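You operate a simulated robot arm through the tools that you are given. There is no shell and no other tool. Be economical: measure what you need, move in short steps, check, and stop when the job is done.

You are at the controls of a simulated two-armed robot. One attempt, no reset.

## Task
Put the gauge ring on the lot card. Then put the wire reel on the robot bench away on the shelf two of the fixture rack. Then open the station one drawer, fetch the clip box and stand it in the inside of the station one drawer, then shut the drawer. Then take the foam block on the side table and put it away on the packing table. Then put the housing from the side table on the top of the station one control box. Then put the tin from the packing table on the trolley top. Keep to this order. Set down upright: wire reel, clip box, tin.

The check looks at the end state, three seconds after you hand in, the way a careful person would. Anything else that was tipped, shoved, dropped, spilled or broken makes it a failure.

## Robot
Two 7-joint arms with fingered hands on one trunk, on a base that drives. Base frame: it is fixed to the floor where the robot stands at the start and does not move with it; the origin is under the middle of the robot, x ahead of it, y to its left, z up. Lengths are in m, angles in rad, forces in N, time in s.
The left shoulder is at the start at [0.024, 0.092, 1.349], the right one opposite. With the tool pointing down near the work surface each hand reaches from about 0.1 to 0.34 m from the robot's upright axis, wherever it stands, measured 20 degrees to its own side. Places, roughly: clip box [1, -1.25, 0.75]; foam block (5x4x3 cm) [-1.6, 4.8, 0.9]; gauge ring [0.5, -0.25, 0.75]; housing (5x5x3 cm) [-1.2, 4.5, 0.9]; inside of the station one drawer [-1.7, -0.1, 0.7]; lot card [-2, -2.5, 0.75]; packing table [-3.9, -0.6, 0.8]; shelf two of the fixture rack [-0.3, -2.8, 0.5]; station one drawer [-1.8, -0.1, 0.7]; tin [-3.75, -0.75, 0.75]; top of the station one control box [-1.3, -0.1, 1.6]; trolley top [-3.9, -2.7, 0.8]; wire reel [1, 0, 0.75]. Payload 2.1 kg a hand.
The tool frame of a hand sits at the grasp point between the pads (the TCP): z along the fingers, y along the line on which they close. The tips reach 0.02 m beyond it. The gripper opens to 0.068 m. The gripper's body begins 0.023 m behind the TCP. The gripper is a hand of 5 fingers: y runs from the thumb to the fingers, the wrist lies at [-0.01, -0.079, -0.131] in the tool frame, and closing takes about 1.5 s.
Orientation is that of the tool frame in the base frame, as [roll, pitch, yaw] about the fixed x, y, z axes, in that order (R = Rz(yaw) Ry(pitch) Rx(roll)). With the fingers straight down and the wrist toward the robot, the tool's x, y and z point along [0, 1, 0], [1, 0, 0] and [0, 0, -1] of the base frame.

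## Interface
- The arms move only by the tool send_rows. It takes "left_targets", "right_targets" or both (then of equal length, played together; a hand with none holds still); each is a list of rows, each a list of 3 entries, a list of its own where there are three numbers: the shift along the tool's x, y, z in m, then the turn, a rotation vector about the tool's x, y, z in degrees, then the opening, from 0 (shut) to 1 (fully open). In form: [[[x, y, z], [rx, ry, rz], jaw], ...]. A call has 1 to 12 rows; each row shifts and turns the commanded pose from where the row before left it, along the tool's axes as they then stand. Rows are played at 5 a second. More than 0.05 m and 0.15 rad between two rows, or a gripper value outside its range, and nothing of the call is played. A pose out of reach is approached as far as the arm can. The call stops where the force on the tool passes 40 N (or 10 N more than at its start, if that is more) or the arm is blocked; 0.2 s more then pass. Each finger travels about 0.153 m/s and halts on what it meets, pressing with about 32 N; the grip force reading is that of the motor and also rises with nothing between the fingers. The clock runs only during rows and for 0.2 s after the last one: add rows that do not move to give the fingers time. It gives the time, the measured TCP pose, the force on the tool (base axes), the opening and the grip force at its end, in the units of the frame above (readings bear some noise), with the torque about the TCP (base axes, N m) and any sound that the robot's microphone picked up.
- Cameras (640 x 400 px; columns grow to the right, rows downward): "scene" is now at [0.083, -0.0148, 1.4567]; the picture's right is [-0.20, -0.98, 0.00], its down [-0.85, 0.18, -0.50] and it looks along [0.49, -0.10, -0.87] (base axes); focal length 261 px, centre (320, 200). "left" rides on the left gripper at [-0.054, -0.058, -0.072] in its tool frame; the picture's right is [-0.57, -0.39, 0.73], its down [0.73, -0.64, 0.23] and it looks along [0.38, 0.66, 0.65] (tool axes); focal length 226 px, centre (320, 200). "right" rides on the right gripper at [0.055, -0.058, -0.072] in its tool frame; the picture's right is [-0.57, 0.39, -0.73], its down [-0.73, -0.64, 0.23] and it looks along [-0.38, 0.66, 0.65] (tool axes); focal length 226 px, centre (320, 200). There is no depth. A picture from a camera that has moved, and an enlarged one, comes with that camera's place and axes in the base frame and with its lens. The place of the scene camera against the robot may be out by one fixed shift of up to 0.012 m in any direction.
- grab_frame(camera): a new picture of that camera. The clock stands still meanwhile.
- move_column(by): slides the trunk up (or, below 0, down) by that many m; the arms and the scene camera ride with it, the base frame stays. It gives what a move gives, with no picture.
- drive_base(legs): drives the robot by 1 to 6 legs, each [ahead, left, turn to the left] in m, m and rad, along the robot's own axes; the way and the turn of a leg run together, so that a leg with both is an arc; at most 1.5 m and 3.142 rad a leg. The arms and the cameras ride along, it lands a little off, and it stops where it bumps. It gives what a move gives.
- preshape(shape, hand): the hand has 5 fingers and takes this shape, open, in about a second: jaw (thumb against the fingers, like two jaws); tri (thumb and two fingers); tip (a fingertip pinch); poke (one finger out to press); point (the index stretched); flat (the hand flat); cup (the hand cupped); fist (a fist). The gripper value then closes the fingers along that shape, each until it touches; the sizes above hold for jaw. It gives what a move gives, with no picture.
- turn_head(pan, tilt): turns the head with the scene camera to pan (to the left, within 1.501 rad either way) and tilt (down, from -0.506 to 1.204), counted from straight ahead of the robot. It gives what a move gives.
- enlarge(camera, box): a new picture of the part [left, top, right, bottom] of that camera's present view, enlarged. The clock stands still meanwhile.
- close_job(): hands the job in; it is judged then, once.

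Go step by step. Nothing tells you exact positions but the pictures and the camera data: compare them with the known pose of the tool, close in by small moves and look again before you grip or let go. The budget is 207 turns and 194 pictures, counting those below and the enlarged ones. Unless the task says otherwise, let go and move clear before handing in.

The tools are called after ">>>" as a command line: name --argument value ..., lists and objects as JSON in quotes. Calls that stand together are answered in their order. send_rows: Moves the arms, as the interface text tells. Its arguments: {"type":"object","properties":{"left_targets":{"type":"array","items":{"type":"array"}},"right_targets":{"type":"array","items":{"type":"array"}}},"required":[]} The other tools are called the same way: move_column (by) slides the trunk up or down; preshape (shape, hand) gives the hand a shape; drive_base (legs) drives the base; turn_head (pan, tilt) turns the head that bears the scene camera; grab_frame (camera) takes a picture; enlarge (camera, box) takes an enlarged picture of a part of a camera's view; close_job () hands the job in.

At the start:

```text
clock: 0.0
left_ee_pos: [0.2964, 0.0431, 1.0991]
left_tool_rot: [3.141, -0.002, 1.571]
left_wrist_force: [0.4, 0.3, 0.1]
left_wrist_torque: [0.02, -0.01, -0.01]
left_gripper_width: 0.0676
left_finger_force: 0.1
left_shape: jaw
right_ee_pos: [0.2216, -0.2309, 1.1074]
right_tool_rot: [3.141, 0.0, 1.572]
right_wrist_force: [-0.5, 1.2, -0.6]
right_wrist_torque: [0.01, 0.02, 0.01]
right_gripper_width: 0.0675
right_finger_force: 0.1
right_shape: jaw
trunk travel left (down, up): [-0.588, 0.315]
robot x, y, heading: [0.0016, 0.0002, -0.0]
head pan, tilt: [-0.206, 1.051]
```

scene: 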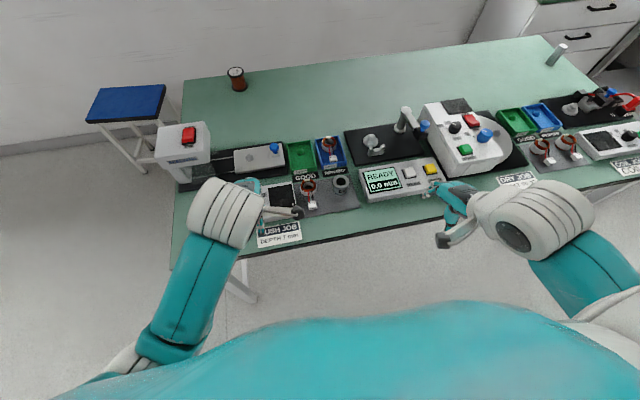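
right: 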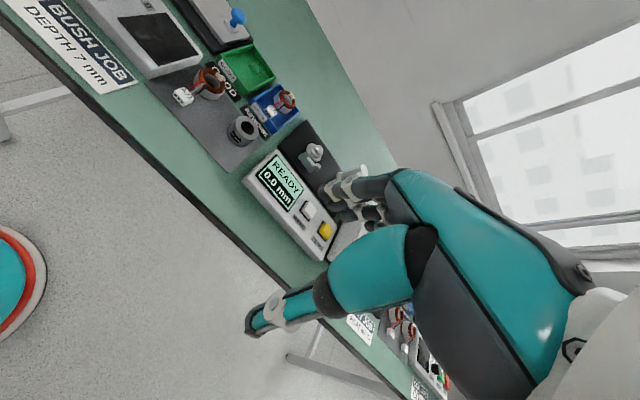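
left: 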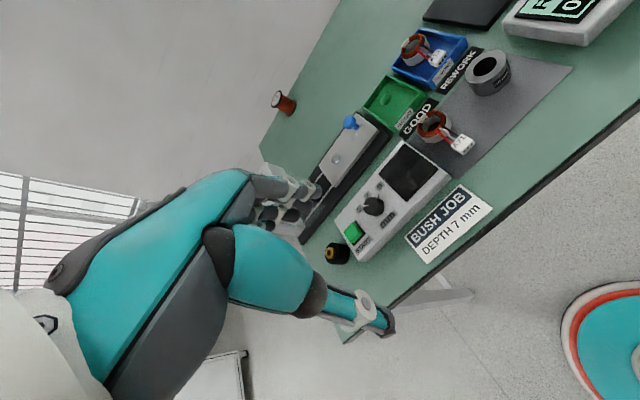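

The grey ring on the bench mat near (341,183) looks like the gauge ring, and the brown spool at the far edge like the wire reel. I'll look closer first.

>>> enlarge --camera "scene" --box '[240, 120, 400, 220]'

>>> enlarge --camera "scene" --box '[480, 60, 640, 160]'

```text
4.00 times, centred on (320, 170) of scene
camera zoom: at [0.083, -0.0148, 1.4567], right [-0.2, -0.98, 0.0], down [-0.85, 0.18, -0.5], along [0.49, -0.1, -0.87], focal length 1043 px, centre (320, 320)
```

zoom: 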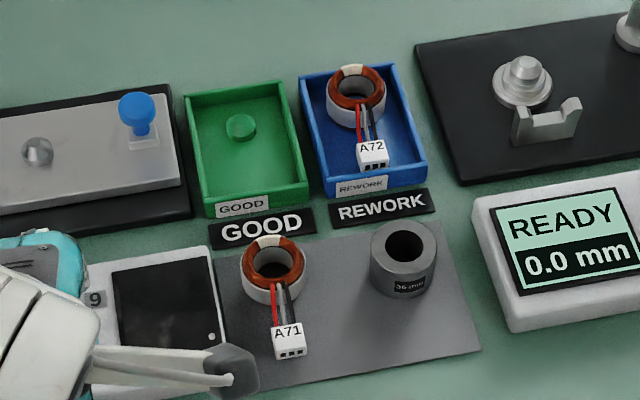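

```text
4.00 times, centred on (560, 110) of scene
camera zoom: at [0.083, -0.0148, 1.4567], right [-0.2, -0.98, 0.0], down [-0.85, 0.18, -0.5], along [0.49, -0.1, -0.87], focal length 1043 px, centre (-640, 560)
```

zoom: 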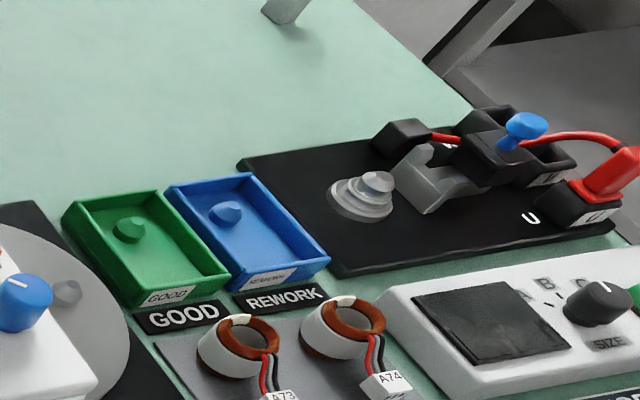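

The grey "36 mm" ring is the gauge ring (~5 cm across). I'll look around before moving.

>>> turn_head --pan -0.75 --tilt 0.6

>>> grab_frame --camera "scene"

>>> turn_head --pan -1.5 --tilt 0.35

>>> grab_frame --camera "scene"

>>> turn_head --pan 1.5 --tilt 0.35

>>> grab_frame --camera "scene"

```text
clock: 1.0
left_ee_pos: [0.2961, 0.0427, 1.0989]
left_tool_rot: [3.141, 0.0, 1.571]
left_wrist_force: [-0.6, 0.5, 0.1]
left_wrist_torque: [0.0, 0.0, -0.03]
left_gripper_width: 0.0676
left_finger_force: 0.0
left_shape: jaw
right_ee_pos: [0.2235, -0.2308, 1.1086]
right_tool_rot: [3.141, 0.001, 1.573]
right_wrist_force: [0.3, 0.2, 0.1]
right_wrist_torque: [0.02, -0.01, 0.03]
right_gripper_width: 0.0676
right_finger_force: 0.1
right_shape: jaw
trunk travel left (down, up): [-0.588, 0.315]
robot x, y, heading: [0.0007, -0.0013, -0.002]
head pan, tilt: [-0.75, 0.6]
```

```text
188 pictures are left
camera scene: at [0.0827, -0.0614, 1.4921], right [-0.68, -0.73, 0.0], down [-0.41, 0.39, -0.82], along [0.6, -0.56, -0.57], focal length 261 px, centre (320, 200)
```

scene: 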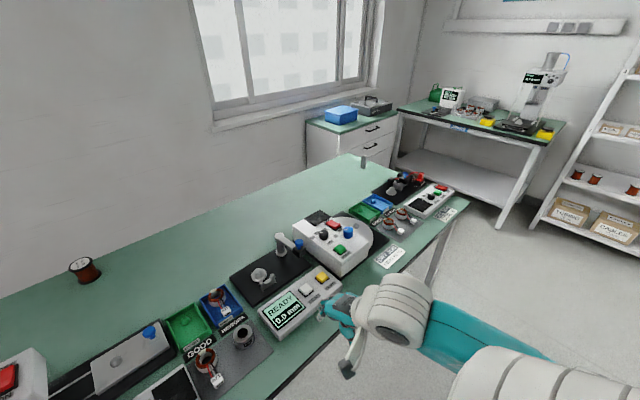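

```text
clock: 2.1
left_ee_pos: [0.2963, 0.043, 1.0998]
left_tool_rot: [3.14, 0.0, 1.57]
left_wrist_force: [0.4, -0.5, 0.0]
left_wrist_torque: [-0.02, 0.04, 0.01]
left_gripper_width: 0.068
left_finger_force: 0.0
left_shape: jaw
right_ee_pos: [0.2229, -0.2298, 1.1095]
right_tool_rot: [3.14, 0.0, 1.573]
right_wrist_force: [0.6, -0.8, 0.2]
right_wrist_torque: [0.0, 0.0, -0.04]
right_gripper_width: 0.0678
right_finger_force: 0.0
right_shape: jaw
trunk travel left (down, up): [-0.588, 0.315]
robot x, y, heading: [0.0002, 0.0, -0.002]
head pan, tilt: [-1.499, 0.351]
```

```text
187 pictures are left
camera scene: at [0.0247, -0.0941, 1.5149], right [-1.0, -0.07, 0.0], down [-0.03, 0.34, -0.94], along [0.07, -0.94, -0.34], focal length 261 px, centre (320, 200)
```

scene: 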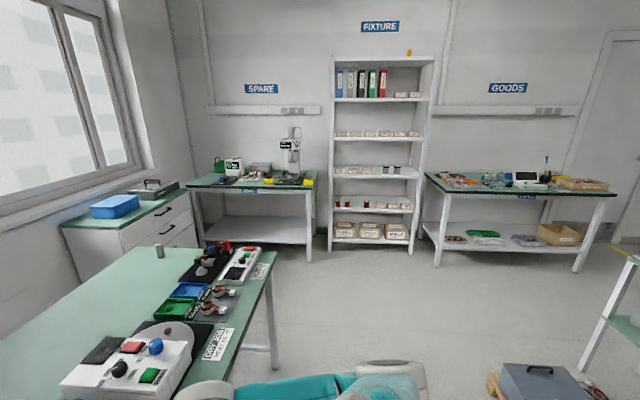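

```text
clock: 4.7
left_ee_pos: [0.2961, 0.0425, 1.0988]
left_tool_rot: [-3.14, 0.0, 1.569]
left_wrist_force: [-0.2, -0.5, 0.2]
left_wrist_torque: [-0.03, 0.03, 0.02]
left_gripper_width: 0.0678
left_finger_force: 0.1
left_shape: jaw
right_ee_pos: [0.2216, -0.2298, 1.1085]
right_tool_rot: [3.141, 0.0, 1.574]
right_wrist_force: [0.2, 0.4, 0.0]
right_wrist_torque: [-0.02, 0.0, 0.01]
right_gripper_width: 0.0677
right_finger_force: 0.1
right_shape: jaw
trunk travel left (down, up): [-0.588, 0.315]
robot x, y, heading: [0.0007, 0.001, -0.004]
head pan, tilt: [1.499, 0.351]
```

```text
186 pictures are left
camera scene: at [0.0247, 0.0917, 1.515], right [1.0, -0.07, 0.0], down [-0.02, -0.34, -0.94], along [0.07, 0.94, -0.34], focal length 261 px, centre (320, 200)
```

scene: 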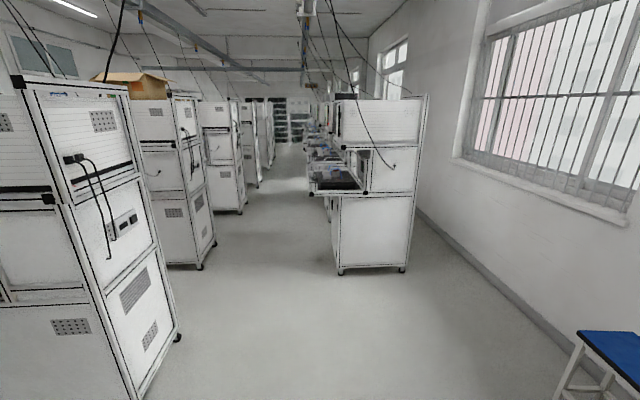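

Places agree with the list: GOODS table with the lot card, FIXTURE rack, and the clip box as a small grey upright at about (0.98,-1.27). I'll drive up close to the bench for the ring.

>>> drive_base --legs '[[0.12, -0.05, 0]]'

>>> turn_head --pan -0.3 --tilt 1.0

>>> grab_frame --camera "scene"

>>> grab_frame --camera "right"

```text
clock: 6.0
left_ee_pos: [0.4162, -0.01, 1.0987]
left_tool_rot: [3.141, 0.001, 1.569]
left_wrist_force: [-0.6, -0.8, 0.7]
left_wrist_torque: [-0.01, 0.01, -0.06]
left_gripper_width: 0.0677
left_finger_force: 0.1
left_shape: jaw
right_ee_pos: [0.3424, -0.2839, 1.1085]
right_tool_rot: [-3.139, 0.0, 1.568]
right_wrist_force: [-0.4, 0.7, -0.2]
right_wrist_torque: [-0.02, 0.01, 0.01]
right_gripper_width: 0.0679
right_finger_force: 0.0
right_shape: jaw
trunk travel left (down, up): [-0.588, 0.315]
robot x, y, heading: [0.1187, -0.0522, -0.003]
head pan, tilt: [1.499, 0.351]
```

```text
clock: 7.8
left_ee_pos: [0.416, -0.0091, 1.0986]
left_tool_rot: [3.14, 0.0, 1.568]
left_wrist_force: [-0.1, 0.5, 0.0]
left_wrist_torque: [0.01, 0.01, 0.01]
left_gripper_width: 0.0676
left_finger_force: 0.2
left_shape: jaw
right_ee_pos: [0.3419, -0.2826, 1.1086]
right_tool_rot: [3.141, 0.0, 1.569]
right_wrist_force: [0.1, -0.2, -0.5]
right_wrist_torque: [-0.02, 0.01, -0.03]
right_gripper_width: 0.0676
right_finger_force: 0.1
right_shape: jaw
trunk travel left (down, up): [-0.588, 0.315]
robot x, y, heading: [0.1232, -0.0547, -0.003]
head pan, tilt: [-0.3, 1.0]
```

```text
185 pictures are left
camera scene: at [0.2048, -0.0738, 1.4602], right [-0.3, -0.95, 0.0], down [-0.8, 0.25, -0.54], along [0.52, -0.16, -0.84], focal length 261 px, centre (320, 200)
```

scene: 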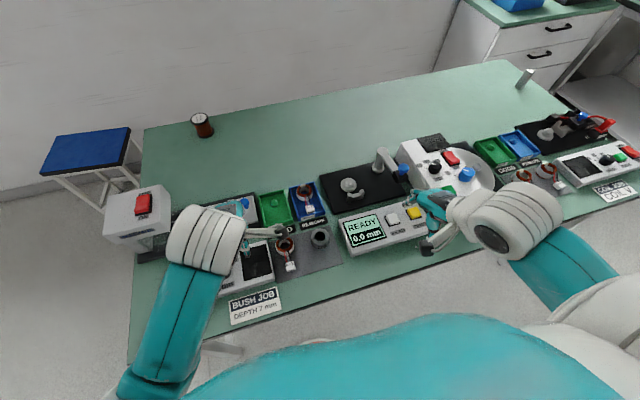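

```text
184 pictures are left
camera right: at [0.2839, -0.2293, 1.1802], right [0.39, -0.57, 0.73], down [-0.64, -0.73, -0.23], along [0.66, -0.38, -0.65], focal length 226 px, centre (320, 200)
```

right: 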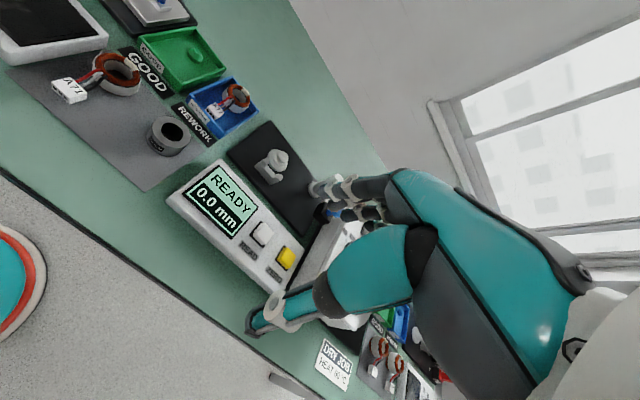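

Both views put the ring at about (0.508,-0.158). I move a bit nearer, tuck the left hand back and bring the right hand above the ring.

>>> drive_base --legs '[[0.07, 0, 0]]'

>>> send_rows --left_targets '[[[0.03, -0.04, 0], [0, 0, 0], 1], [[0.03, -0.04, 0], [0, 0, 0], 1], [[0.03, -0.04, -0.02], [0, 0, 0], 1], [[0.0, -0.03, -0.03], [0, 0, 0], 1]]' --right_targets '[[[0.03, 0.025, 0], [0, 0, 0], 1], [[0.03, 0.025, 0], [0, 0, 0], 1], [[0.03, 0.02, 0.02], [0, 0, 0], 1], [[0.03, 0.02, 0.03], [0, 0, 0], 1]]'

```text
clock: 8.8
left_ee_pos: [0.4865, -0.009, 1.098]
left_tool_rot: [3.141, 0.001, 1.568]
left_wrist_force: [-0.1, -0.3, -0.7]
left_wrist_torque: [0.01, 0.01, -0.01]
left_gripper_width: 0.0679
left_finger_force: 0.0
left_shape: jaw
right_ee_pos: [0.4129, -0.2837, 1.1081]
right_tool_rot: [-3.14, 0.0, 1.57]
right_wrist_force: [0.0, 0.0, -0.1]
right_wrist_torque: [0.03, 0.01, -0.02]
right_gripper_width: 0.0676
right_finger_force: 0.0
right_shape: jaw
trunk travel left (down, up): [-0.588, 0.315]
robot x, y, heading: [0.1917, -0.0498, -0.001]
head pan, tilt: [-0.3, 1.0]
```

```text
refused: row 3 steps farther than a row can; nothing moved
```

>>> send_rows --left_targets '[[[0.02, -0.03, 0], [0, 0, 0], 1], [[0.02, -0.03, 0], [0, 0, 0], 1], [[0.02, -0.03, -0.01], [0, 0, 0], 1], [[0.02, -0.03, -0.01], [0, 0, 0], 1], [[0.0, -0.03, 0], [0, 0, 0], 1], [[0, 0, 0], [0, 0, 0], 1]]' --right_targets '[[[0.025, 0.02, 0], [0, 0, 0], 1], [[0.025, 0.02, 0], [0, 0, 0], 1], [[0.025, 0.02, 0.02], [0, 0, 0], 1], [[0.025, 0.02, 0.03], [0, 0, 0], 1], [[0.02, 0.012, 0.04], [0, 0, 0], 1], [[0, 0, 0.04], [0, 0, 0], 1]]'

>>> grab_frame --camera "right"

>>> grab_frame --camera "scene"

```text
clock: 10.2
left_ee_pos: [0.3782, 0.0539, 1.0635]
left_tool_rot: [3.141, 0.0, 1.567]
left_wrist_force: [0.8, -0.2, 0.8]
left_wrist_torque: [-0.01, 0.01, -0.02]
left_gripper_width: 0.0676
left_finger_force: 0.1
left_shape: jaw
left hand out of reach, approached as far as the arm can: row 3, 4, 5
right_ee_pos: [0.5034, -0.1627, 0.9771]
right_tool_rot: [3.141, 0.0, 1.57]
right_wrist_force: [-0.1, 0.4, -0.3]
right_wrist_torque: [0.01, -0.01, 0.01]
right_gripper_width: 0.0677
right_finger_force: 0.0
right_shape: jaw
trunk travel left (down, up): [-0.588, 0.315]
robot x, y, heading: [0.1891, -0.053, -0.002]
head pan, tilt: [-0.3, 1.0]
```

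```text
183 pictures are left
camera right: at [0.4452, -0.1089, 1.0486], right [0.39, -0.57, 0.73], down [-0.64, -0.73, -0.23], along [0.66, -0.38, -0.65], focal length 226 px, centre (320, 200)
```

right: 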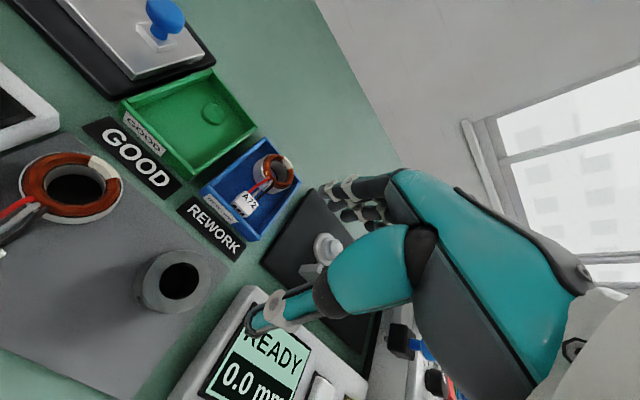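

```text
182 pictures are left
camera scene: at [0.2747, -0.0739, 1.4602], right [-0.3, -0.95, 0.0], down [-0.8, 0.25, -0.54], along [0.52, -0.16, -0.84], focal length 261 px, centre (320, 200)
```

scene: 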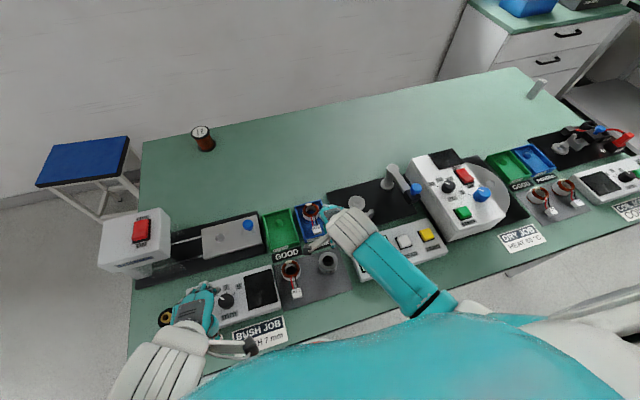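

Ring estimate from the hand camera is (0.49,-0.172). I lower toward it and look again.

>>> send_rows --right_targets '[[[-0.005, -0.005, 0.04], [0, 0, 0], 1], [[-0.004, -0.005, 0.03], [0, 0, 0], 1], [[0, 0, 0.02], [0, 0, 0], 1]]'

>>> grab_frame --camera "right"

>>> enlarge --camera "scene" --box '[280, 180, 400, 300]'

```text
clock: 11.0
left_ee_pos: [0.3793, 0.0535, 1.0633]
left_tool_rot: [-3.14, 0.0, 1.568]
left_wrist_force: [-0.2, 0.6, -0.1]
left_wrist_torque: [0.0, -0.01, 0.0]
left_gripper_width: 0.0674
left_finger_force: 0.0
left_shape: jaw
right_ee_pos: [0.4946, -0.1719, 0.8896]
right_tool_rot: [-3.141, 0.002, 1.57]
right_wrist_force: [0.2, 0.3, -0.7]
right_wrist_torque: [0.02, 0.01, -0.01]
right_gripper_width: 0.0677
right_finger_force: 0.0
right_shape: jaw
trunk travel left (down, up): [-0.588, 0.315]
robot x, y, heading: [0.1903, -0.0523, -0.003]
head pan, tilt: [-0.3, 1.0]
```

```text
181 pictures are left
camera right: at [0.4362, -0.1183, 0.9599], right [0.39, -0.57, 0.73], down [-0.64, -0.73, -0.23], along [0.66, -0.38, -0.65], focal length 226 px, centre (320, 200)
```

right: 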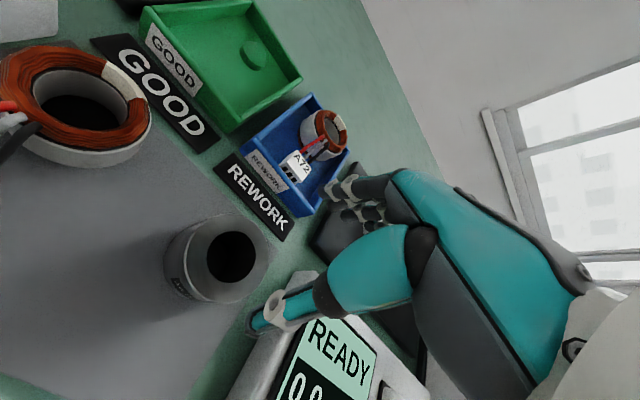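

```text
3.33 times, centred on (340, 240) of scene
camera zoom: at [0.2747, -0.0739, 1.4602], right [-0.3, -0.95, 0.0], down [-0.8, 0.25, -0.54], along [0.52, -0.16, -0.84], focal length 869 px, centre (253, 67)
```

zoom: 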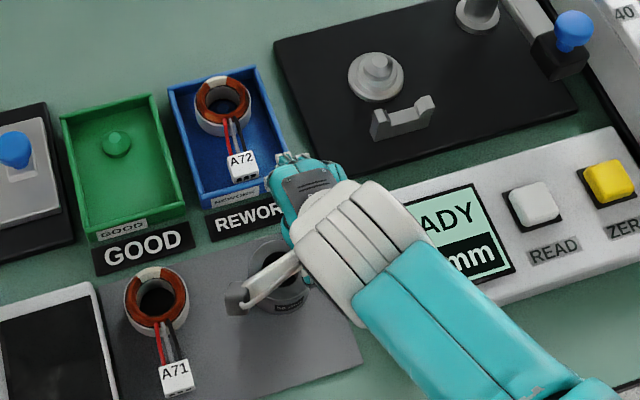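

Tool and ring centre estimates agree to a few mm; the ring looks ~55 mm wide, ~40 mm tall. I come down a bit and look once more in detail.

>>> send_rows --right_targets '[[[0, 0, 0.03], [0, 0, 0], 1], [[0, 0, 0.01], [0, 0, 0], 1]]'

>>> enlarge --camera "right" --box '[140, 160, 380, 360]'

>>> enlarge --camera "scene" --box '[280, 220, 380, 300]'

```text
clock: 11.6
left_ee_pos: [0.3786, 0.0541, 1.0633]
left_tool_rot: [3.141, 0.001, 1.567]
left_wrist_force: [-0.8, 0.2, -0.2]
left_wrist_torque: [0.0, -0.02, 0.05]
left_gripper_width: 0.0676
left_finger_force: 0.2
left_shape: jaw
right_ee_pos: [0.4939, -0.1706, 0.8473]
right_tool_rot: [-3.14, -0.001, 1.569]
right_wrist_force: [0.4, -1.4, 1.0]
right_wrist_torque: [0.01, 0.03, 0.07]
right_gripper_width: 0.0683
right_finger_force: 0.0
right_shape: jaw
trunk travel left (down, up): [-0.588, 0.315]
robot x, y, heading: [0.1896, -0.0524, -0.006]
head pan, tilt: [-0.3, 1.0]
```

```text
2.00 times, centred on (260, 260) of right
camera zoom: at [0.4369, -0.1178, 0.9194], right [0.39, -0.57, 0.73], down [-0.64, -0.73, -0.23], along [0.66, -0.38, -0.65], focal length 452 px, centre (440, 80)
```

zoom: 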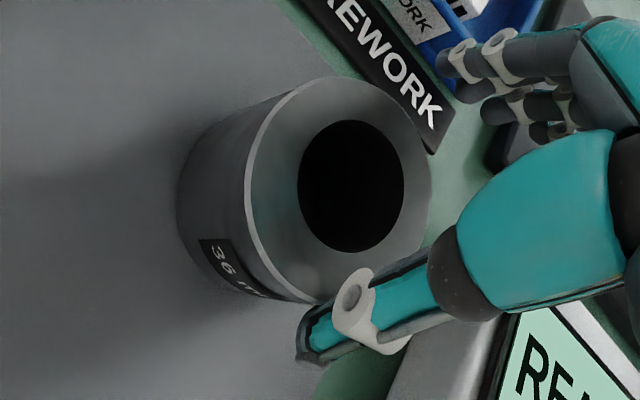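

```text
5.00 times, centred on (330, 260) of scene
camera zoom: at [0.2745, -0.074, 1.4602], right [-0.3, -0.95, 0.0], down [-0.8, 0.25, -0.54], along [0.52, -0.16, -0.84], focal length 1303 px, centre (270, -100)
```

zoom: 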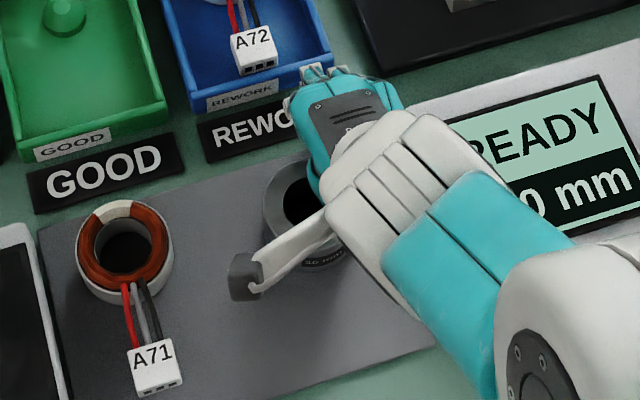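

Three hand-camera views agree on the ring centre (0.485,-0.165) with its top at z≈0.82 and ~52 mm width. I rise slightly, shift over it and check.

>>> send_rows --right_targets '[[[0, 0, -0.012], [0, 0, 0], 1], [[0.005, -0.0085, 0], [0, 0, 0], 1], [[0, 0, 0], [0, 0, 0], 1]]'

>>> enlarge --camera "right" --box '[140, 160, 380, 360]'

```text
clock: 12.4
left_ee_pos: [0.3791, 0.0539, 1.0634]
left_tool_rot: [3.142, 0.002, 1.568]
left_wrist_force: [-1.0, -1.5, 0.1]
left_wrist_torque: [0.02, 0.01, 0.0]
left_gripper_width: 0.0677
left_finger_force: 0.0
left_shape: jaw
right_ee_pos: [0.4863, -0.1668, 0.8608]
right_tool_rot: [-3.141, 0.001, 1.57]
right_wrist_force: [0.8, 1.1, 0.0]
right_wrist_torque: [0.01, 0.01, -0.02]
right_gripper_width: 0.0677
right_finger_force: 0.0
right_shape: jaw
right hand out of reach, approached as far as the arm can: row 1
trunk travel left (down, up): [-0.588, 0.315]
robot x, y, heading: [0.1902, -0.0539, -0.006]
head pan, tilt: [-0.3, 1.0]
```

```text
2.00 times, centred on (260, 260) of right
camera zoom: at [0.4283, -0.1135, 0.9313], right [0.39, -0.57, 0.73], down [-0.64, -0.73, -0.23], along [0.66, -0.38, -0.65], focal length 452 px, centre (440, 80)
```

zoom: 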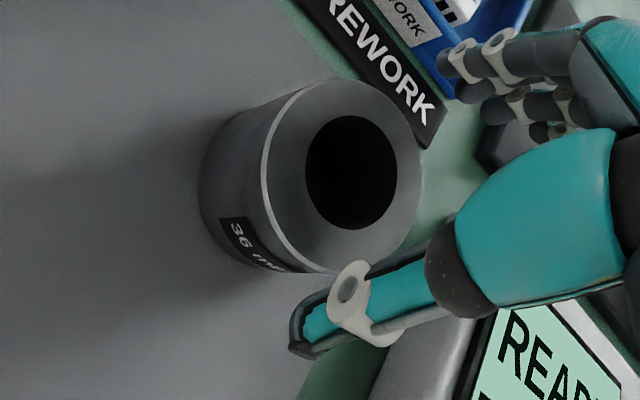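

Centre now checks at (0.485,-0.168), under the tool. Descending and gripping.

>>> send_rows --right_targets '[[[-0.001, -0.001, 0.025], [0, 0, 0], 1], [[0, 0, 0.025], [0, 0, 0], 1], [[0, 0, 0.006], [0, 0, 0], 1]]'

>>> grab_frame --camera "right"

>>> enlarge --camera "scene" --box '[280, 220, 380, 300]'

```text
clock: 13.2
left_ee_pos: [0.3801, 0.0539, 1.0651]
left_tool_rot: [3.14, 0.0, 1.567]
left_wrist_force: [-0.8, -0.1, 0.7]
left_wrist_torque: [0.01, 0.03, 0.0]
left_gripper_width: 0.0677
left_finger_force: 0.0
left_shape: jaw
right_ee_pos: [0.485, -0.166, 0.844]
right_tool_rot: [3.141, -0.001, 1.57]
right_wrist_force: [-0.6, -0.9, -0.6]
right_wrist_torque: [0.0, -0.01, 0.01]
right_gripper_width: 0.068
right_finger_force: 0.0
right_shape: jaw
right hand out of reach, approached as far as the arm can: row 1, 2
trunk travel left (down, up): [-0.588, 0.315]
robot x, y, heading: [0.1907, -0.0519, -0.005]
head pan, tilt: [-0.3, 1.0]
```

```text
176 pictures are left
camera right: at [0.4282, -0.1126, 0.9138], right [0.39, -0.57, 0.73], down [-0.64, -0.73, -0.23], along [0.66, -0.38, -0.65], focal length 226 px, centre (320, 200)
```

right: 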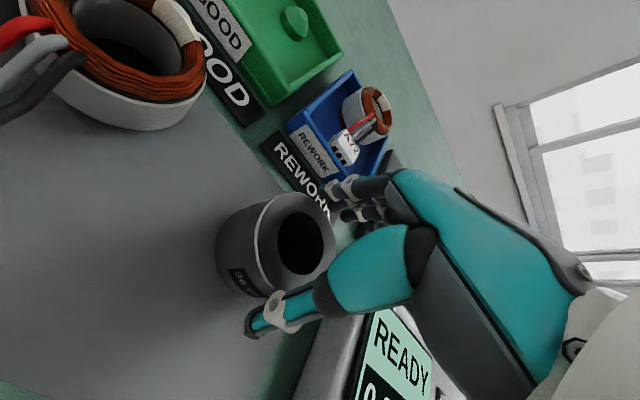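

```text
5.00 times, centred on (330, 260) of scene
camera zoom: at [0.2747, -0.0737, 1.4602], right [-0.3, -0.95, 0.0], down [-0.8, 0.25, -0.54], along [0.52, -0.16, -0.84], focal length 1303 px, centre (270, -100)
```

zoom: 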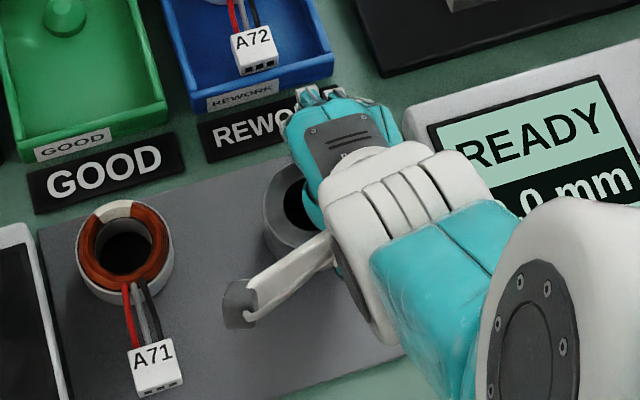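

The arm is at its lower limit, but the alignment is good; I lower the trunk.

>>> move_column --by -0.02

>>> grab_frame --camera "right"

```text
clock: 13.8
left_ee_pos: [0.3806, 0.056, 1.0428]
left_tool_rot: [3.14, 0.0, 1.568]
left_wrist_force: [-0.1, 0.4, 0.2]
left_wrist_torque: [0.01, -0.01, 0.01]
left_gripper_width: 0.0676
left_finger_force: 0.1
left_shape: jaw
right_ee_pos: [0.4858, -0.1666, 0.8225]
right_tool_rot: [3.141, 0.0, 1.569]
right_wrist_force: [-3.3, 0.4, 5.4]
right_wrist_torque: [0.04, 0.06, 0.01]
right_gripper_width: 0.0681
right_finger_force: 0.1
right_shape: jaw
trunk travel left (down, up): [-0.568, 0.335]
robot x, y, heading: [0.1901, -0.0523, -0.001]
head pan, tilt: [-0.3, 1.0]
```

```text
174 pictures are left
camera right: at [0.4268, -0.1135, 0.8932], right [0.39, -0.57, 0.73], down [-0.64, -0.73, -0.23], along [0.66, -0.38, -0.65], focal length 226 px, centre (320, 200)
```

right: 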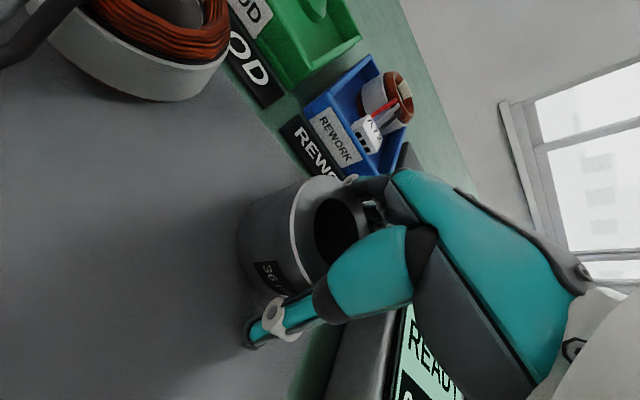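

There is a light contact (5 N). I zoom in to see which finger touches.

>>> enlarge --camera "right" --box '[230, 150, 430, 350]'

>>> enlarge --camera "scene" --box '[290, 220, 390, 300]'

```text
2.00 times, centred on (330, 250) of right
camera zoom: at [0.4268, -0.1135, 0.8932], right [0.39, -0.57, 0.73], down [-0.64, -0.73, -0.23], along [0.66, -0.38, -0.65], focal length 452 px, centre (300, 100)
```

zoom: 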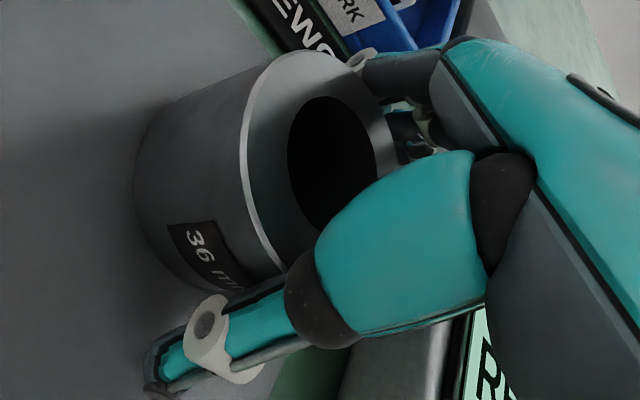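

```text
5.00 times, centred on (340, 260) of scene
camera zoom: at [0.275, -0.074, 1.4402], right [-0.3, -0.95, 0.0], down [-0.8, 0.25, -0.54], along [0.52, -0.16, -0.84], focal length 1303 px, centre (220, -100)
```

zoom: 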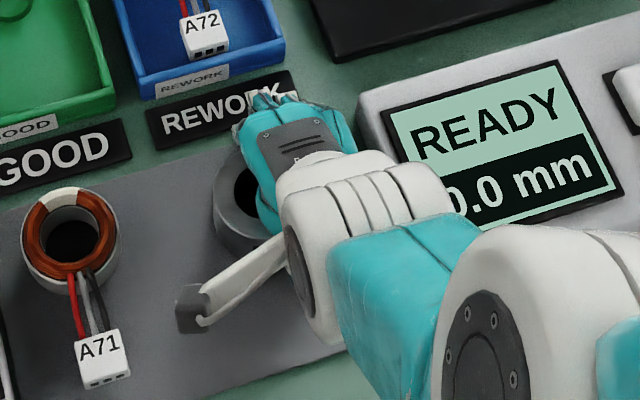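

>>> send_rows --right_targets '[[[0, 0, 0], [0, 0, 0], 1]]'

```text
clock: 14.2
left_ee_pos: [0.3797, 0.0547, 1.0427]
left_tool_rot: [-3.141, -0.001, 1.566]
left_wrist_force: [-0.1, -0.1, -0.5]
left_wrist_torque: [-0.01, 0.01, -0.01]
left_gripper_width: 0.0676
left_finger_force: 0.0
left_shape: jaw
right_ee_pos: [0.4843, -0.1667, 0.8224]
right_tool_rot: [3.141, 0.0, 1.569]
right_wrist_force: [-3.5, -1.4, 3.9]
right_wrist_torque: [0.03, 0.08, 0.05]
right_gripper_width: 0.0677
right_finger_force: 0.0
right_shape: jaw
trunk travel left (down, up): [-0.568, 0.335]
robot x, y, heading: [0.1925, -0.053, -0.009]
head pan, tilt: [-0.3, 1.0]
```

The contact pattern (force −x, +z with the torque) points to the thumb resting on the ring's near rim, so I rise, shift back 5 mm, and go down again.

>>> send_rows --right_targets '[[[0, 0, -0.012], [0, 0, 0], 1], [[0, -0.005, 0], [0, 0, 0], 1], [[0, 0, 0.012], [0, 0, 0], 1], [[0, 0, 0], [0, 0, 0], 1]]'

>>> enlarge --camera "right" --box '[230, 150, 430, 350]'

```text
clock: 15.2
left_ee_pos: [0.3814, 0.056, 1.0415]
left_tool_rot: [3.141, -0.001, 1.568]
left_wrist_force: [0.6, 0.2, 0.0]
left_wrist_torque: [0.02, -0.02, 0.01]
left_gripper_width: 0.0676
left_finger_force: 0.1
left_shape: jaw
right_ee_pos: [0.4811, -0.1659, 0.822]
right_tool_rot: [-3.141, 0.001, 1.569]
right_wrist_force: [-0.2, 0.3, 1.2]
right_wrist_torque: [0.01, -0.05, -0.02]
right_gripper_width: 0.0683
right_finger_force: 0.1
right_shape: jaw
right hand out of reach, approached as far as the arm can: row 1
trunk travel left (down, up): [-0.568, 0.335]
robot x, y, heading: [0.1909, -0.0524, -0.001]
head pan, tilt: [-0.3, 1.0]
```

```text
2.00 times, centred on (330, 250) of right
camera zoom: at [0.4233, -0.1131, 0.8933], right [0.39, -0.57, 0.73], down [-0.64, -0.73, -0.23], along [0.66, -0.38, -0.65], focal length 452 px, centre (300, 100)
```

zoom: 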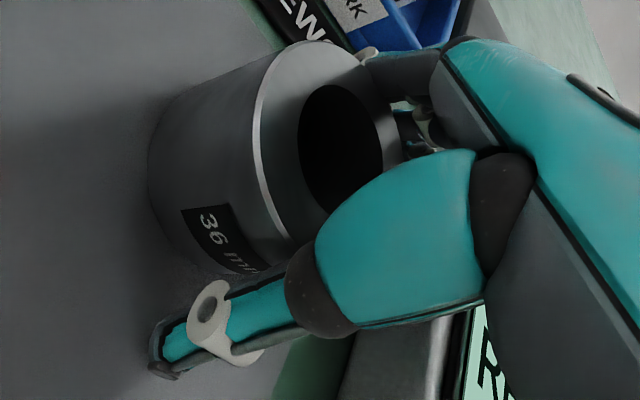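

Contact gone. Lower the trunk a bit more.

>>> move_column --by -0.014

>>> send_rows --right_targets '[[[0, 0, 0], [0, 0, 0], 1]]'

>>> enlarge --camera "right" --box '[230, 150, 430, 350]'

```text
clock: 15.7
left_ee_pos: [0.3805, 0.0568, 1.0347]
left_tool_rot: [3.141, 0.001, 1.57]
left_wrist_force: [-0.4, -0.6, -0.2]
left_wrist_torque: [0.06, 0.01, -0.02]
left_gripper_width: 0.0678
left_finger_force: 0.1
left_shape: jaw
right_ee_pos: [0.484, -0.1672, 0.8194]
right_tool_rot: [3.122, 0.003, 1.565]
right_wrist_force: [-9.0, 0.5, 29.4]
right_wrist_torque: [-0.05, -0.5, 0.02]
right_gripper_width: 0.0657
right_finger_force: 0.0
right_shape: jaw
trunk travel left (down, up): [-0.561, 0.342]
robot x, y, heading: [0.1909, -0.0497, -0.006]
head pan, tilt: [-0.3, 1.0]
stopped: the force on the tool passed its limit at 59 N (the readings are from after the stop); the commanded pose is now the measured one
```

```text
clock: 16.1
left_ee_pos: [0.38, 0.0564, 1.0342]
left_tool_rot: [3.139, 0.0, 1.567]
left_wrist_force: [-0.7, 0.5, 0.6]
left_wrist_torque: [-0.03, 0.01, 0.0]
left_gripper_width: 0.0681
left_finger_force: 0.0
left_shape: jaw
right_ee_pos: [0.483, -0.1669, 0.8182]
right_tool_rot: [3.124, 0.001, 1.564]
right_wrist_force: [-5.8, 0.6, 30.6]
right_wrist_torque: [-0.07, -0.46, 0.01]
right_gripper_width: 0.0659
right_finger_force: 0.1
right_shape: jaw
trunk travel left (down, up): [-0.561, 0.342]
robot x, y, heading: [0.1879, -0.052, -0.001]
head pan, tilt: [-0.3, 1.0]
```

```text
2.00 times, centred on (330, 250) of right
camera zoom: at [0.4246, -0.1131, 0.8887], right [0.37, -0.57, 0.74], down [-0.64, -0.73, -0.24], along [0.67, -0.38, -0.63], focal length 452 px, centre (300, 100)
```

zoom: 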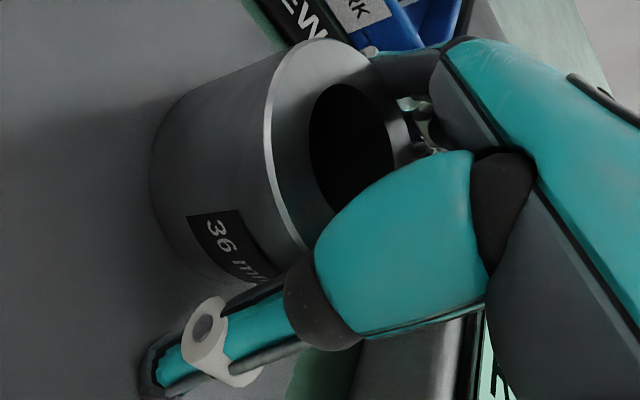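

The ring (~60 mm outside) is too wide for a straddling grip: the fingers rest on its rim. I back off upward and will instead pinch its far wall, thumb inside the hole.

>>> move_column --by 0.06

>>> send_rows --right_targets '[[[0, 0, 0], [0.9, 0, 0], 0.6], [[0, 0, 0], [0, 0, 0], 0.6], [[0, 0, 0], [0, 0, 0], 0.6]]'

>>> grab_frame --camera "right"

>>> enlarge --camera "scene" --box '[290, 220, 390, 300]'

```text
clock: 17.1
left_ee_pos: [0.3816, 0.0546, 1.0941]
left_tool_rot: [-3.139, 0.001, 1.567]
left_wrist_force: [0.0, -0.7, -0.4]
left_wrist_torque: [-0.04, 0.01, -0.02]
left_gripper_width: 0.0679
left_finger_force: 0.1
left_shape: jaw
right_ee_pos: [0.4839, -0.1671, 0.8776]
right_tool_rot: [3.128, 0.001, 1.564]
right_wrist_force: [-0.3, 0.7, -0.6]
right_wrist_torque: [-0.01, -0.01, 0.01]
right_gripper_width: 0.0678
right_finger_force: 0.1
right_shape: jaw
trunk travel left (down, up): [-0.621, 0.282]
robot x, y, heading: [0.1892, -0.0577, -0.006]
head pan, tilt: [-0.3, 1.0]
```

```text
clock: 17.9
left_ee_pos: [0.3819, 0.0548, 1.0936]
left_tool_rot: [-3.142, 0.0, 1.565]
left_wrist_force: [0.4, -0.3, -0.4]
left_wrist_torque: [0.02, 0.01, -0.01]
left_gripper_width: 0.0677
left_finger_force: 0.0
left_shape: jaw
right_ee_pos: [0.4856, -0.1662, 0.8774]
right_tool_rot: [-3.139, 0.0, 1.565]
right_wrist_force: [-0.7, 0.4, -0.1]
right_wrist_torque: [0.03, -0.02, 0.07]
right_gripper_width: 0.0412
right_finger_force: 0.0
right_shape: jaw
trunk travel left (down, up): [-0.621, 0.282]
robot x, y, heading: [0.1896, -0.0548, -0.001]
head pan, tilt: [-0.3, 1.0]
```

```text
169 pictures are left
camera right: at [0.427, -0.1137, 0.9487], right [0.39, -0.57, 0.73], down [-0.64, -0.73, -0.23], along [0.66, -0.38, -0.65], focal length 226 px, centre (320, 200)
```

right: 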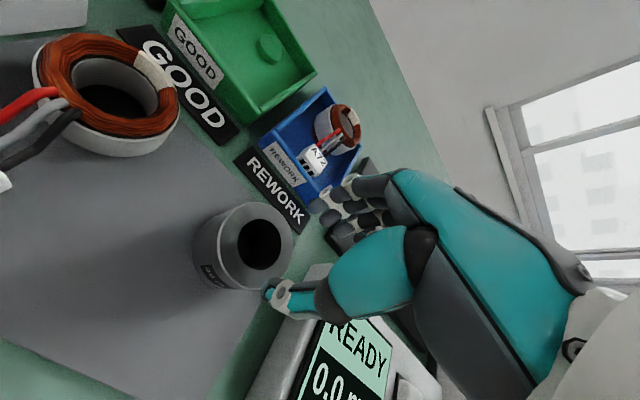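

```text
5.00 times, centred on (340, 260) of scene
camera zoom: at [0.2733, -0.0739, 1.4933], right [-0.3, -0.95, 0.0], down [-0.8, 0.25, -0.54], along [0.52, -0.16, -0.84], focal length 1303 px, centre (220, -100)
```

zoom: 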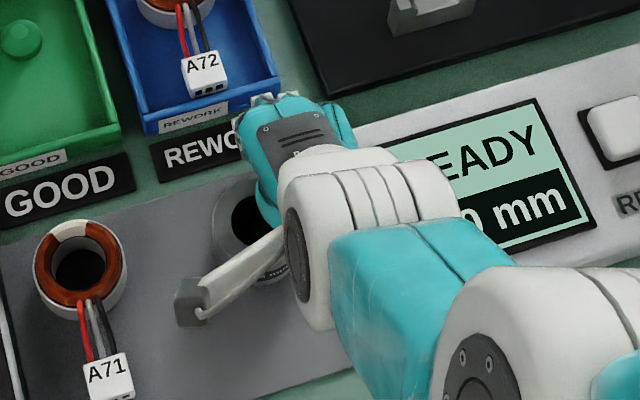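

Ring is unmoved at about (0.488,-0.168). I shift the hand forward so the thumb sits over the hole and the fingers beyond the far wall.

>>> send_rows --right_targets '[[[-0.002, 0.012, 0], [0, 0, 0.3], 0.6], [[0, 0.012, 0], [0, 0, 0], 0.6], [[0, 0, 0], [0, 0, 0], 0.6]]'

>>> enlarge --camera "right" --box '[180, 150, 380, 350]'

>>> enlarge --camera "scene" --box '[290, 220, 390, 300]'

```text
clock: 18.6
left_ee_pos: [0.3817, 0.0555, 1.0939]
left_tool_rot: [-3.141, 0.0, 1.568]
left_wrist_force: [0.3, 0.2, -0.3]
left_wrist_torque: [-0.03, -0.01, 0.0]
left_gripper_width: 0.068
left_finger_force: 0.1
left_shape: jaw
right_ee_pos: [0.5036, -0.1692, 0.8853]
right_tool_rot: [-3.141, -0.001, 1.561]
right_wrist_force: [-0.1, 0.2, 1.4]
right_wrist_torque: [-0.02, -0.02, 0.0]
right_gripper_width: 0.0413
right_finger_force: 0.0
right_shape: jaw
right hand out of reach, approached as far as the arm can: row 1, 2
trunk travel left (down, up): [-0.621, 0.282]
robot x, y, heading: [0.1916, -0.0508, -0.002]
head pan, tilt: [-0.3, 1.0]
```

```text
2.00 times, centred on (280, 250) of right
camera zoom: at [0.446, -0.1154, 0.9566], right [0.38, -0.57, 0.73], down [-0.65, -0.73, -0.23], along [0.66, -0.38, -0.65], focal length 452 px, centre (400, 100)
```

zoom: 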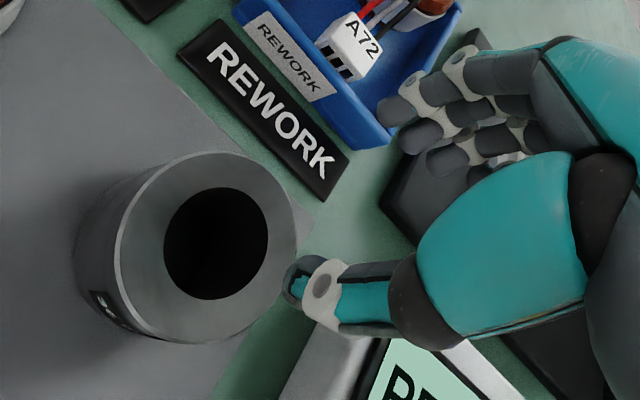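

```text
5.00 times, centred on (340, 260) of scene
camera zoom: at [0.2733, -0.0739, 1.4933], right [-0.3, -0.95, 0.0], down [-0.8, 0.25, -0.54], along [0.52, -0.16, -0.84], focal length 1303 px, centre (220, -100)
```

zoom: 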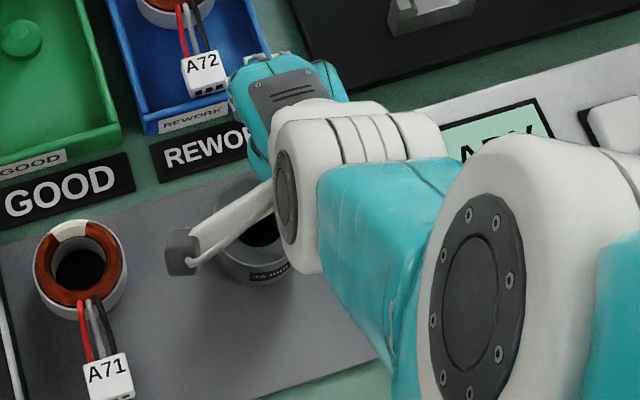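

Thumb is nearly over the hole but the arm is at its reach limit. I raise the hand and lower the trunk for more reach.

>>> send_rows --right_targets '[[[0, -0.003, -0.035], [0, 0, 0], 0.6], [[0, -0.003, -0.035], [0, 0, 0], 0.6], [[0, 0, -0.035], [0, 0, 0], 0.6], [[0, 0, -0.035], [0, 0, 0], 0.6]]'

>>> move_column --by -0.13

>>> grab_frame --camera "scene"

```text
clock: 19.3
left_ee_pos: [0.3799, 0.0555, 1.0943]
left_tool_rot: [3.141, 0.001, 1.569]
left_wrist_force: [-0.4, 0.3, 0.0]
left_wrist_torque: [0.01, -0.01, 0.04]
left_gripper_width: 0.0677
left_finger_force: 0.1
left_shape: jaw
right_ee_pos: [0.5791, -0.1781, 1.0245]
right_tool_rot: [2.936, 0.02, 1.558]
right_wrist_force: [0.0, 0.4, -0.1]
right_wrist_torque: [-0.01, 0.0, 0.0]
right_gripper_width: 0.0408
right_finger_force: 0.1
right_shape: jaw
trunk travel left (down, up): [-0.621, 0.282]
robot x, y, heading: [0.1902, -0.0522, -0.004]
head pan, tilt: [-0.3, 1.0]
stopped in row 3 (right hand): the arm was blocked; the commanded pose is now the measured one
```

```text
clock: 20.9
left_ee_pos: [0.382, 0.0552, 0.9639]
left_tool_rot: [3.14, 0.001, 1.567]
left_wrist_force: [-0.1, 0.1, 0.5]
left_wrist_torque: [0.0, 0.02, 0.01]
left_gripper_width: 0.0679
left_finger_force: 0.0
left_shape: jaw
right_ee_pos: [0.5792, -0.1774, 0.8925]
right_tool_rot: [2.939, 0.021, 1.559]
right_wrist_force: [1.1, 0.1, 0.6]
right_wrist_torque: [0.0, -0.04, 0.02]
right_gripper_width: 0.041
right_finger_force: 0.0
right_shape: jaw
trunk travel left (down, up): [-0.491, 0.412]
robot x, y, heading: [0.1898, -0.051, -0.004]
head pan, tilt: [-0.3, 1.0]
```

```text
165 pictures are left
camera scene: at [0.2807, -0.0739, 1.363], right [-0.3, -0.95, 0.0], down [-0.8, 0.25, -0.54], along [0.52, -0.16, -0.84], focal length 261 px, centre (320, 200)
```

scene: 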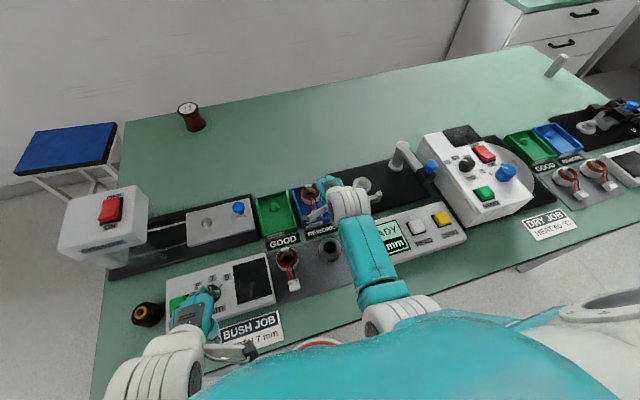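

The arm jumped a little and tilted; it's clear of everything. Straighten the hand and bring it back over the ring.

>>> send_rows --right_targets '[[[0, -0.02, -0.01], [5.8, 0, 0], 0.6], [[0, -0.02, -0.005], [5.8, 0, 0], 0.6], [[0.004, -0.014, 0], [0, 1, 0], 0.6], [[0.004, -0.014, 0], [0, 0, 0], 0.6], [[0, 0, 0], [0, 0, 0], 0.6]]'

>>> grab_frame --camera "right"

```text
clock: 22.1
left_ee_pos: [0.381, 0.0563, 0.9637]
left_tool_rot: [3.141, -0.001, 1.568]
left_wrist_force: [0.0, -0.1, -0.6]
left_wrist_torque: [0.02, 0.02, 0.02]
left_gripper_width: 0.0676
left_finger_force: 0.1
left_shape: jaw
right_ee_pos: [0.5092, -0.1689, 0.9032]
right_tool_rot: [-3.14, 0.0, 1.558]
right_wrist_force: [0.8, -0.1, -0.2]
right_wrist_torque: [-0.04, 0.01, -0.01]
right_gripper_width: 0.041
right_finger_force: 0.1
right_shape: jaw
trunk travel left (down, up): [-0.491, 0.412]
robot x, y, heading: [0.1921, -0.0491, -0.001]
head pan, tilt: [-0.3, 1.0]
```

```text
164 pictures are left
camera right: at [0.4524, -0.1134, 0.9728], right [0.38, -0.57, 0.73], down [-0.65, -0.73, -0.23], along [0.66, -0.39, -0.65], focal length 226 px, centre (320, 200)
```

right: 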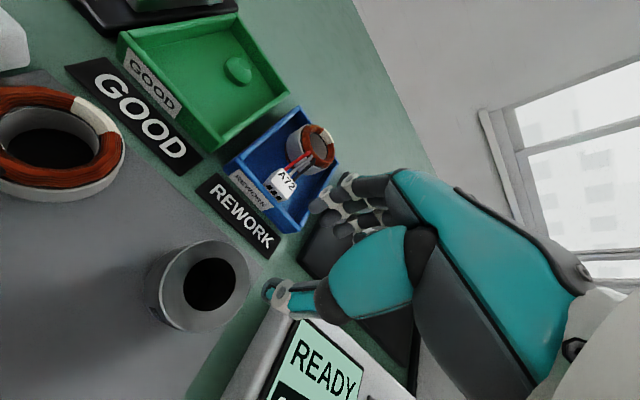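

Good: (0.509,-0.169), ring centre (0.486,-0.168). Descend to just above and check.

>>> send_rows --right_targets '[[[0, 0, 0.025], [0, 0, 0.7], 0.6], [[0, 0, 0.025], [0, 0, 0], 0.6], [[0, 0, 0], [0, 0, 0], 0.6]]'

>>> enlarge --camera "right" --box '[180, 150, 380, 350]'

```text
clock: 22.9
left_ee_pos: [0.3822, 0.0551, 0.9635]
left_tool_rot: [-3.14, 0.0, 1.567]
left_wrist_force: [-0.2, -0.2, 0.3]
left_wrist_torque: [0.03, 0.02, -0.04]
left_gripper_width: 0.0678
left_finger_force: 0.0
left_shape: jaw
right_ee_pos: [0.5091, -0.1679, 0.8512]
right_tool_rot: [-3.14, 0.002, 1.544]
right_wrist_force: [-0.6, -0.1, 0.1]
right_wrist_torque: [-0.02, 0.0, 0.0]
right_gripper_width: 0.0409
right_finger_force: 0.1
right_shape: jaw
trunk travel left (down, up): [-0.491, 0.412]
robot x, y, heading: [0.1893, -0.0487, -0.003]
head pan, tilt: [-0.3, 1.0]
```

```text
2.00 times, centred on (280, 250) of right
camera zoom: at [0.4529, -0.1136, 0.9213], right [0.37, -0.57, 0.73], down [-0.66, -0.72, -0.23], along [0.65, -0.39, -0.65], focal length 452 px, centre (400, 100)
```

zoom: 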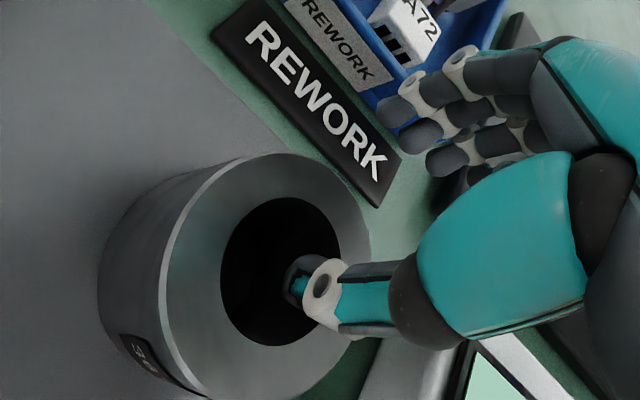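

Thumb tip is over the hole. Descend into it in small steps, then read force.

>>> send_rows --right_targets '[[[0, 0, 0.015], [0, 0, 0], 0.6], [[0, 0, 0.015], [0, 0, 0], 0.6], [[0, 0, 0.01], [0, 0, 0], 0.6], [[0, 0, 0.008], [0, 0, 0], 0.6]]'

>>> enlarge --camera "right" --box '[180, 150, 380, 350]'

```text
clock: 23.6
left_ee_pos: [0.3821, 0.0553, 0.9647]
left_tool_rot: [3.141, 0.0, 1.569]
left_wrist_force: [1.2, 0.1, -0.9]
left_wrist_torque: [-0.01, 0.01, 0.0]
left_gripper_width: 0.0675
left_finger_force: 0.1
left_shape: jaw
right_ee_pos: [0.5161, -0.1672, 0.8232]
right_tool_rot: [3.12, -0.001, 1.544]
right_wrist_force: [-0.7, 0.9, 21.2]
right_wrist_torque: [0.03, 0.62, -0.01]
right_gripper_width: 0.0436
right_finger_force: 0.1
right_shape: jaw
trunk travel left (down, up): [-0.491, 0.412]
robot x, y, heading: [0.1896, -0.0503, -0.009]
head pan, tilt: [-0.3, 1.0]
stopped in row 3 (right hand): the force on the tool passed its limit at 57 N (the readings are from after the stop); the commanded pose is now the measured one
```

```text
2.00 times, centred on (280, 250) of right
camera zoom: at [0.4582, -0.1132, 0.8924], right [0.36, -0.58, 0.73], down [-0.65, -0.72, -0.25], along [0.67, -0.39, -0.63], focal length 452 px, centre (400, 100)
```

zoom: 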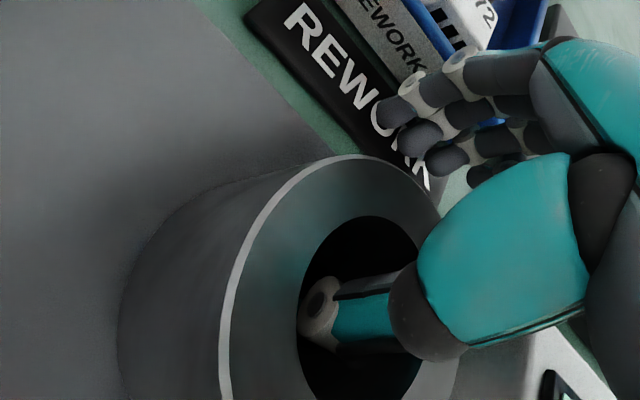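

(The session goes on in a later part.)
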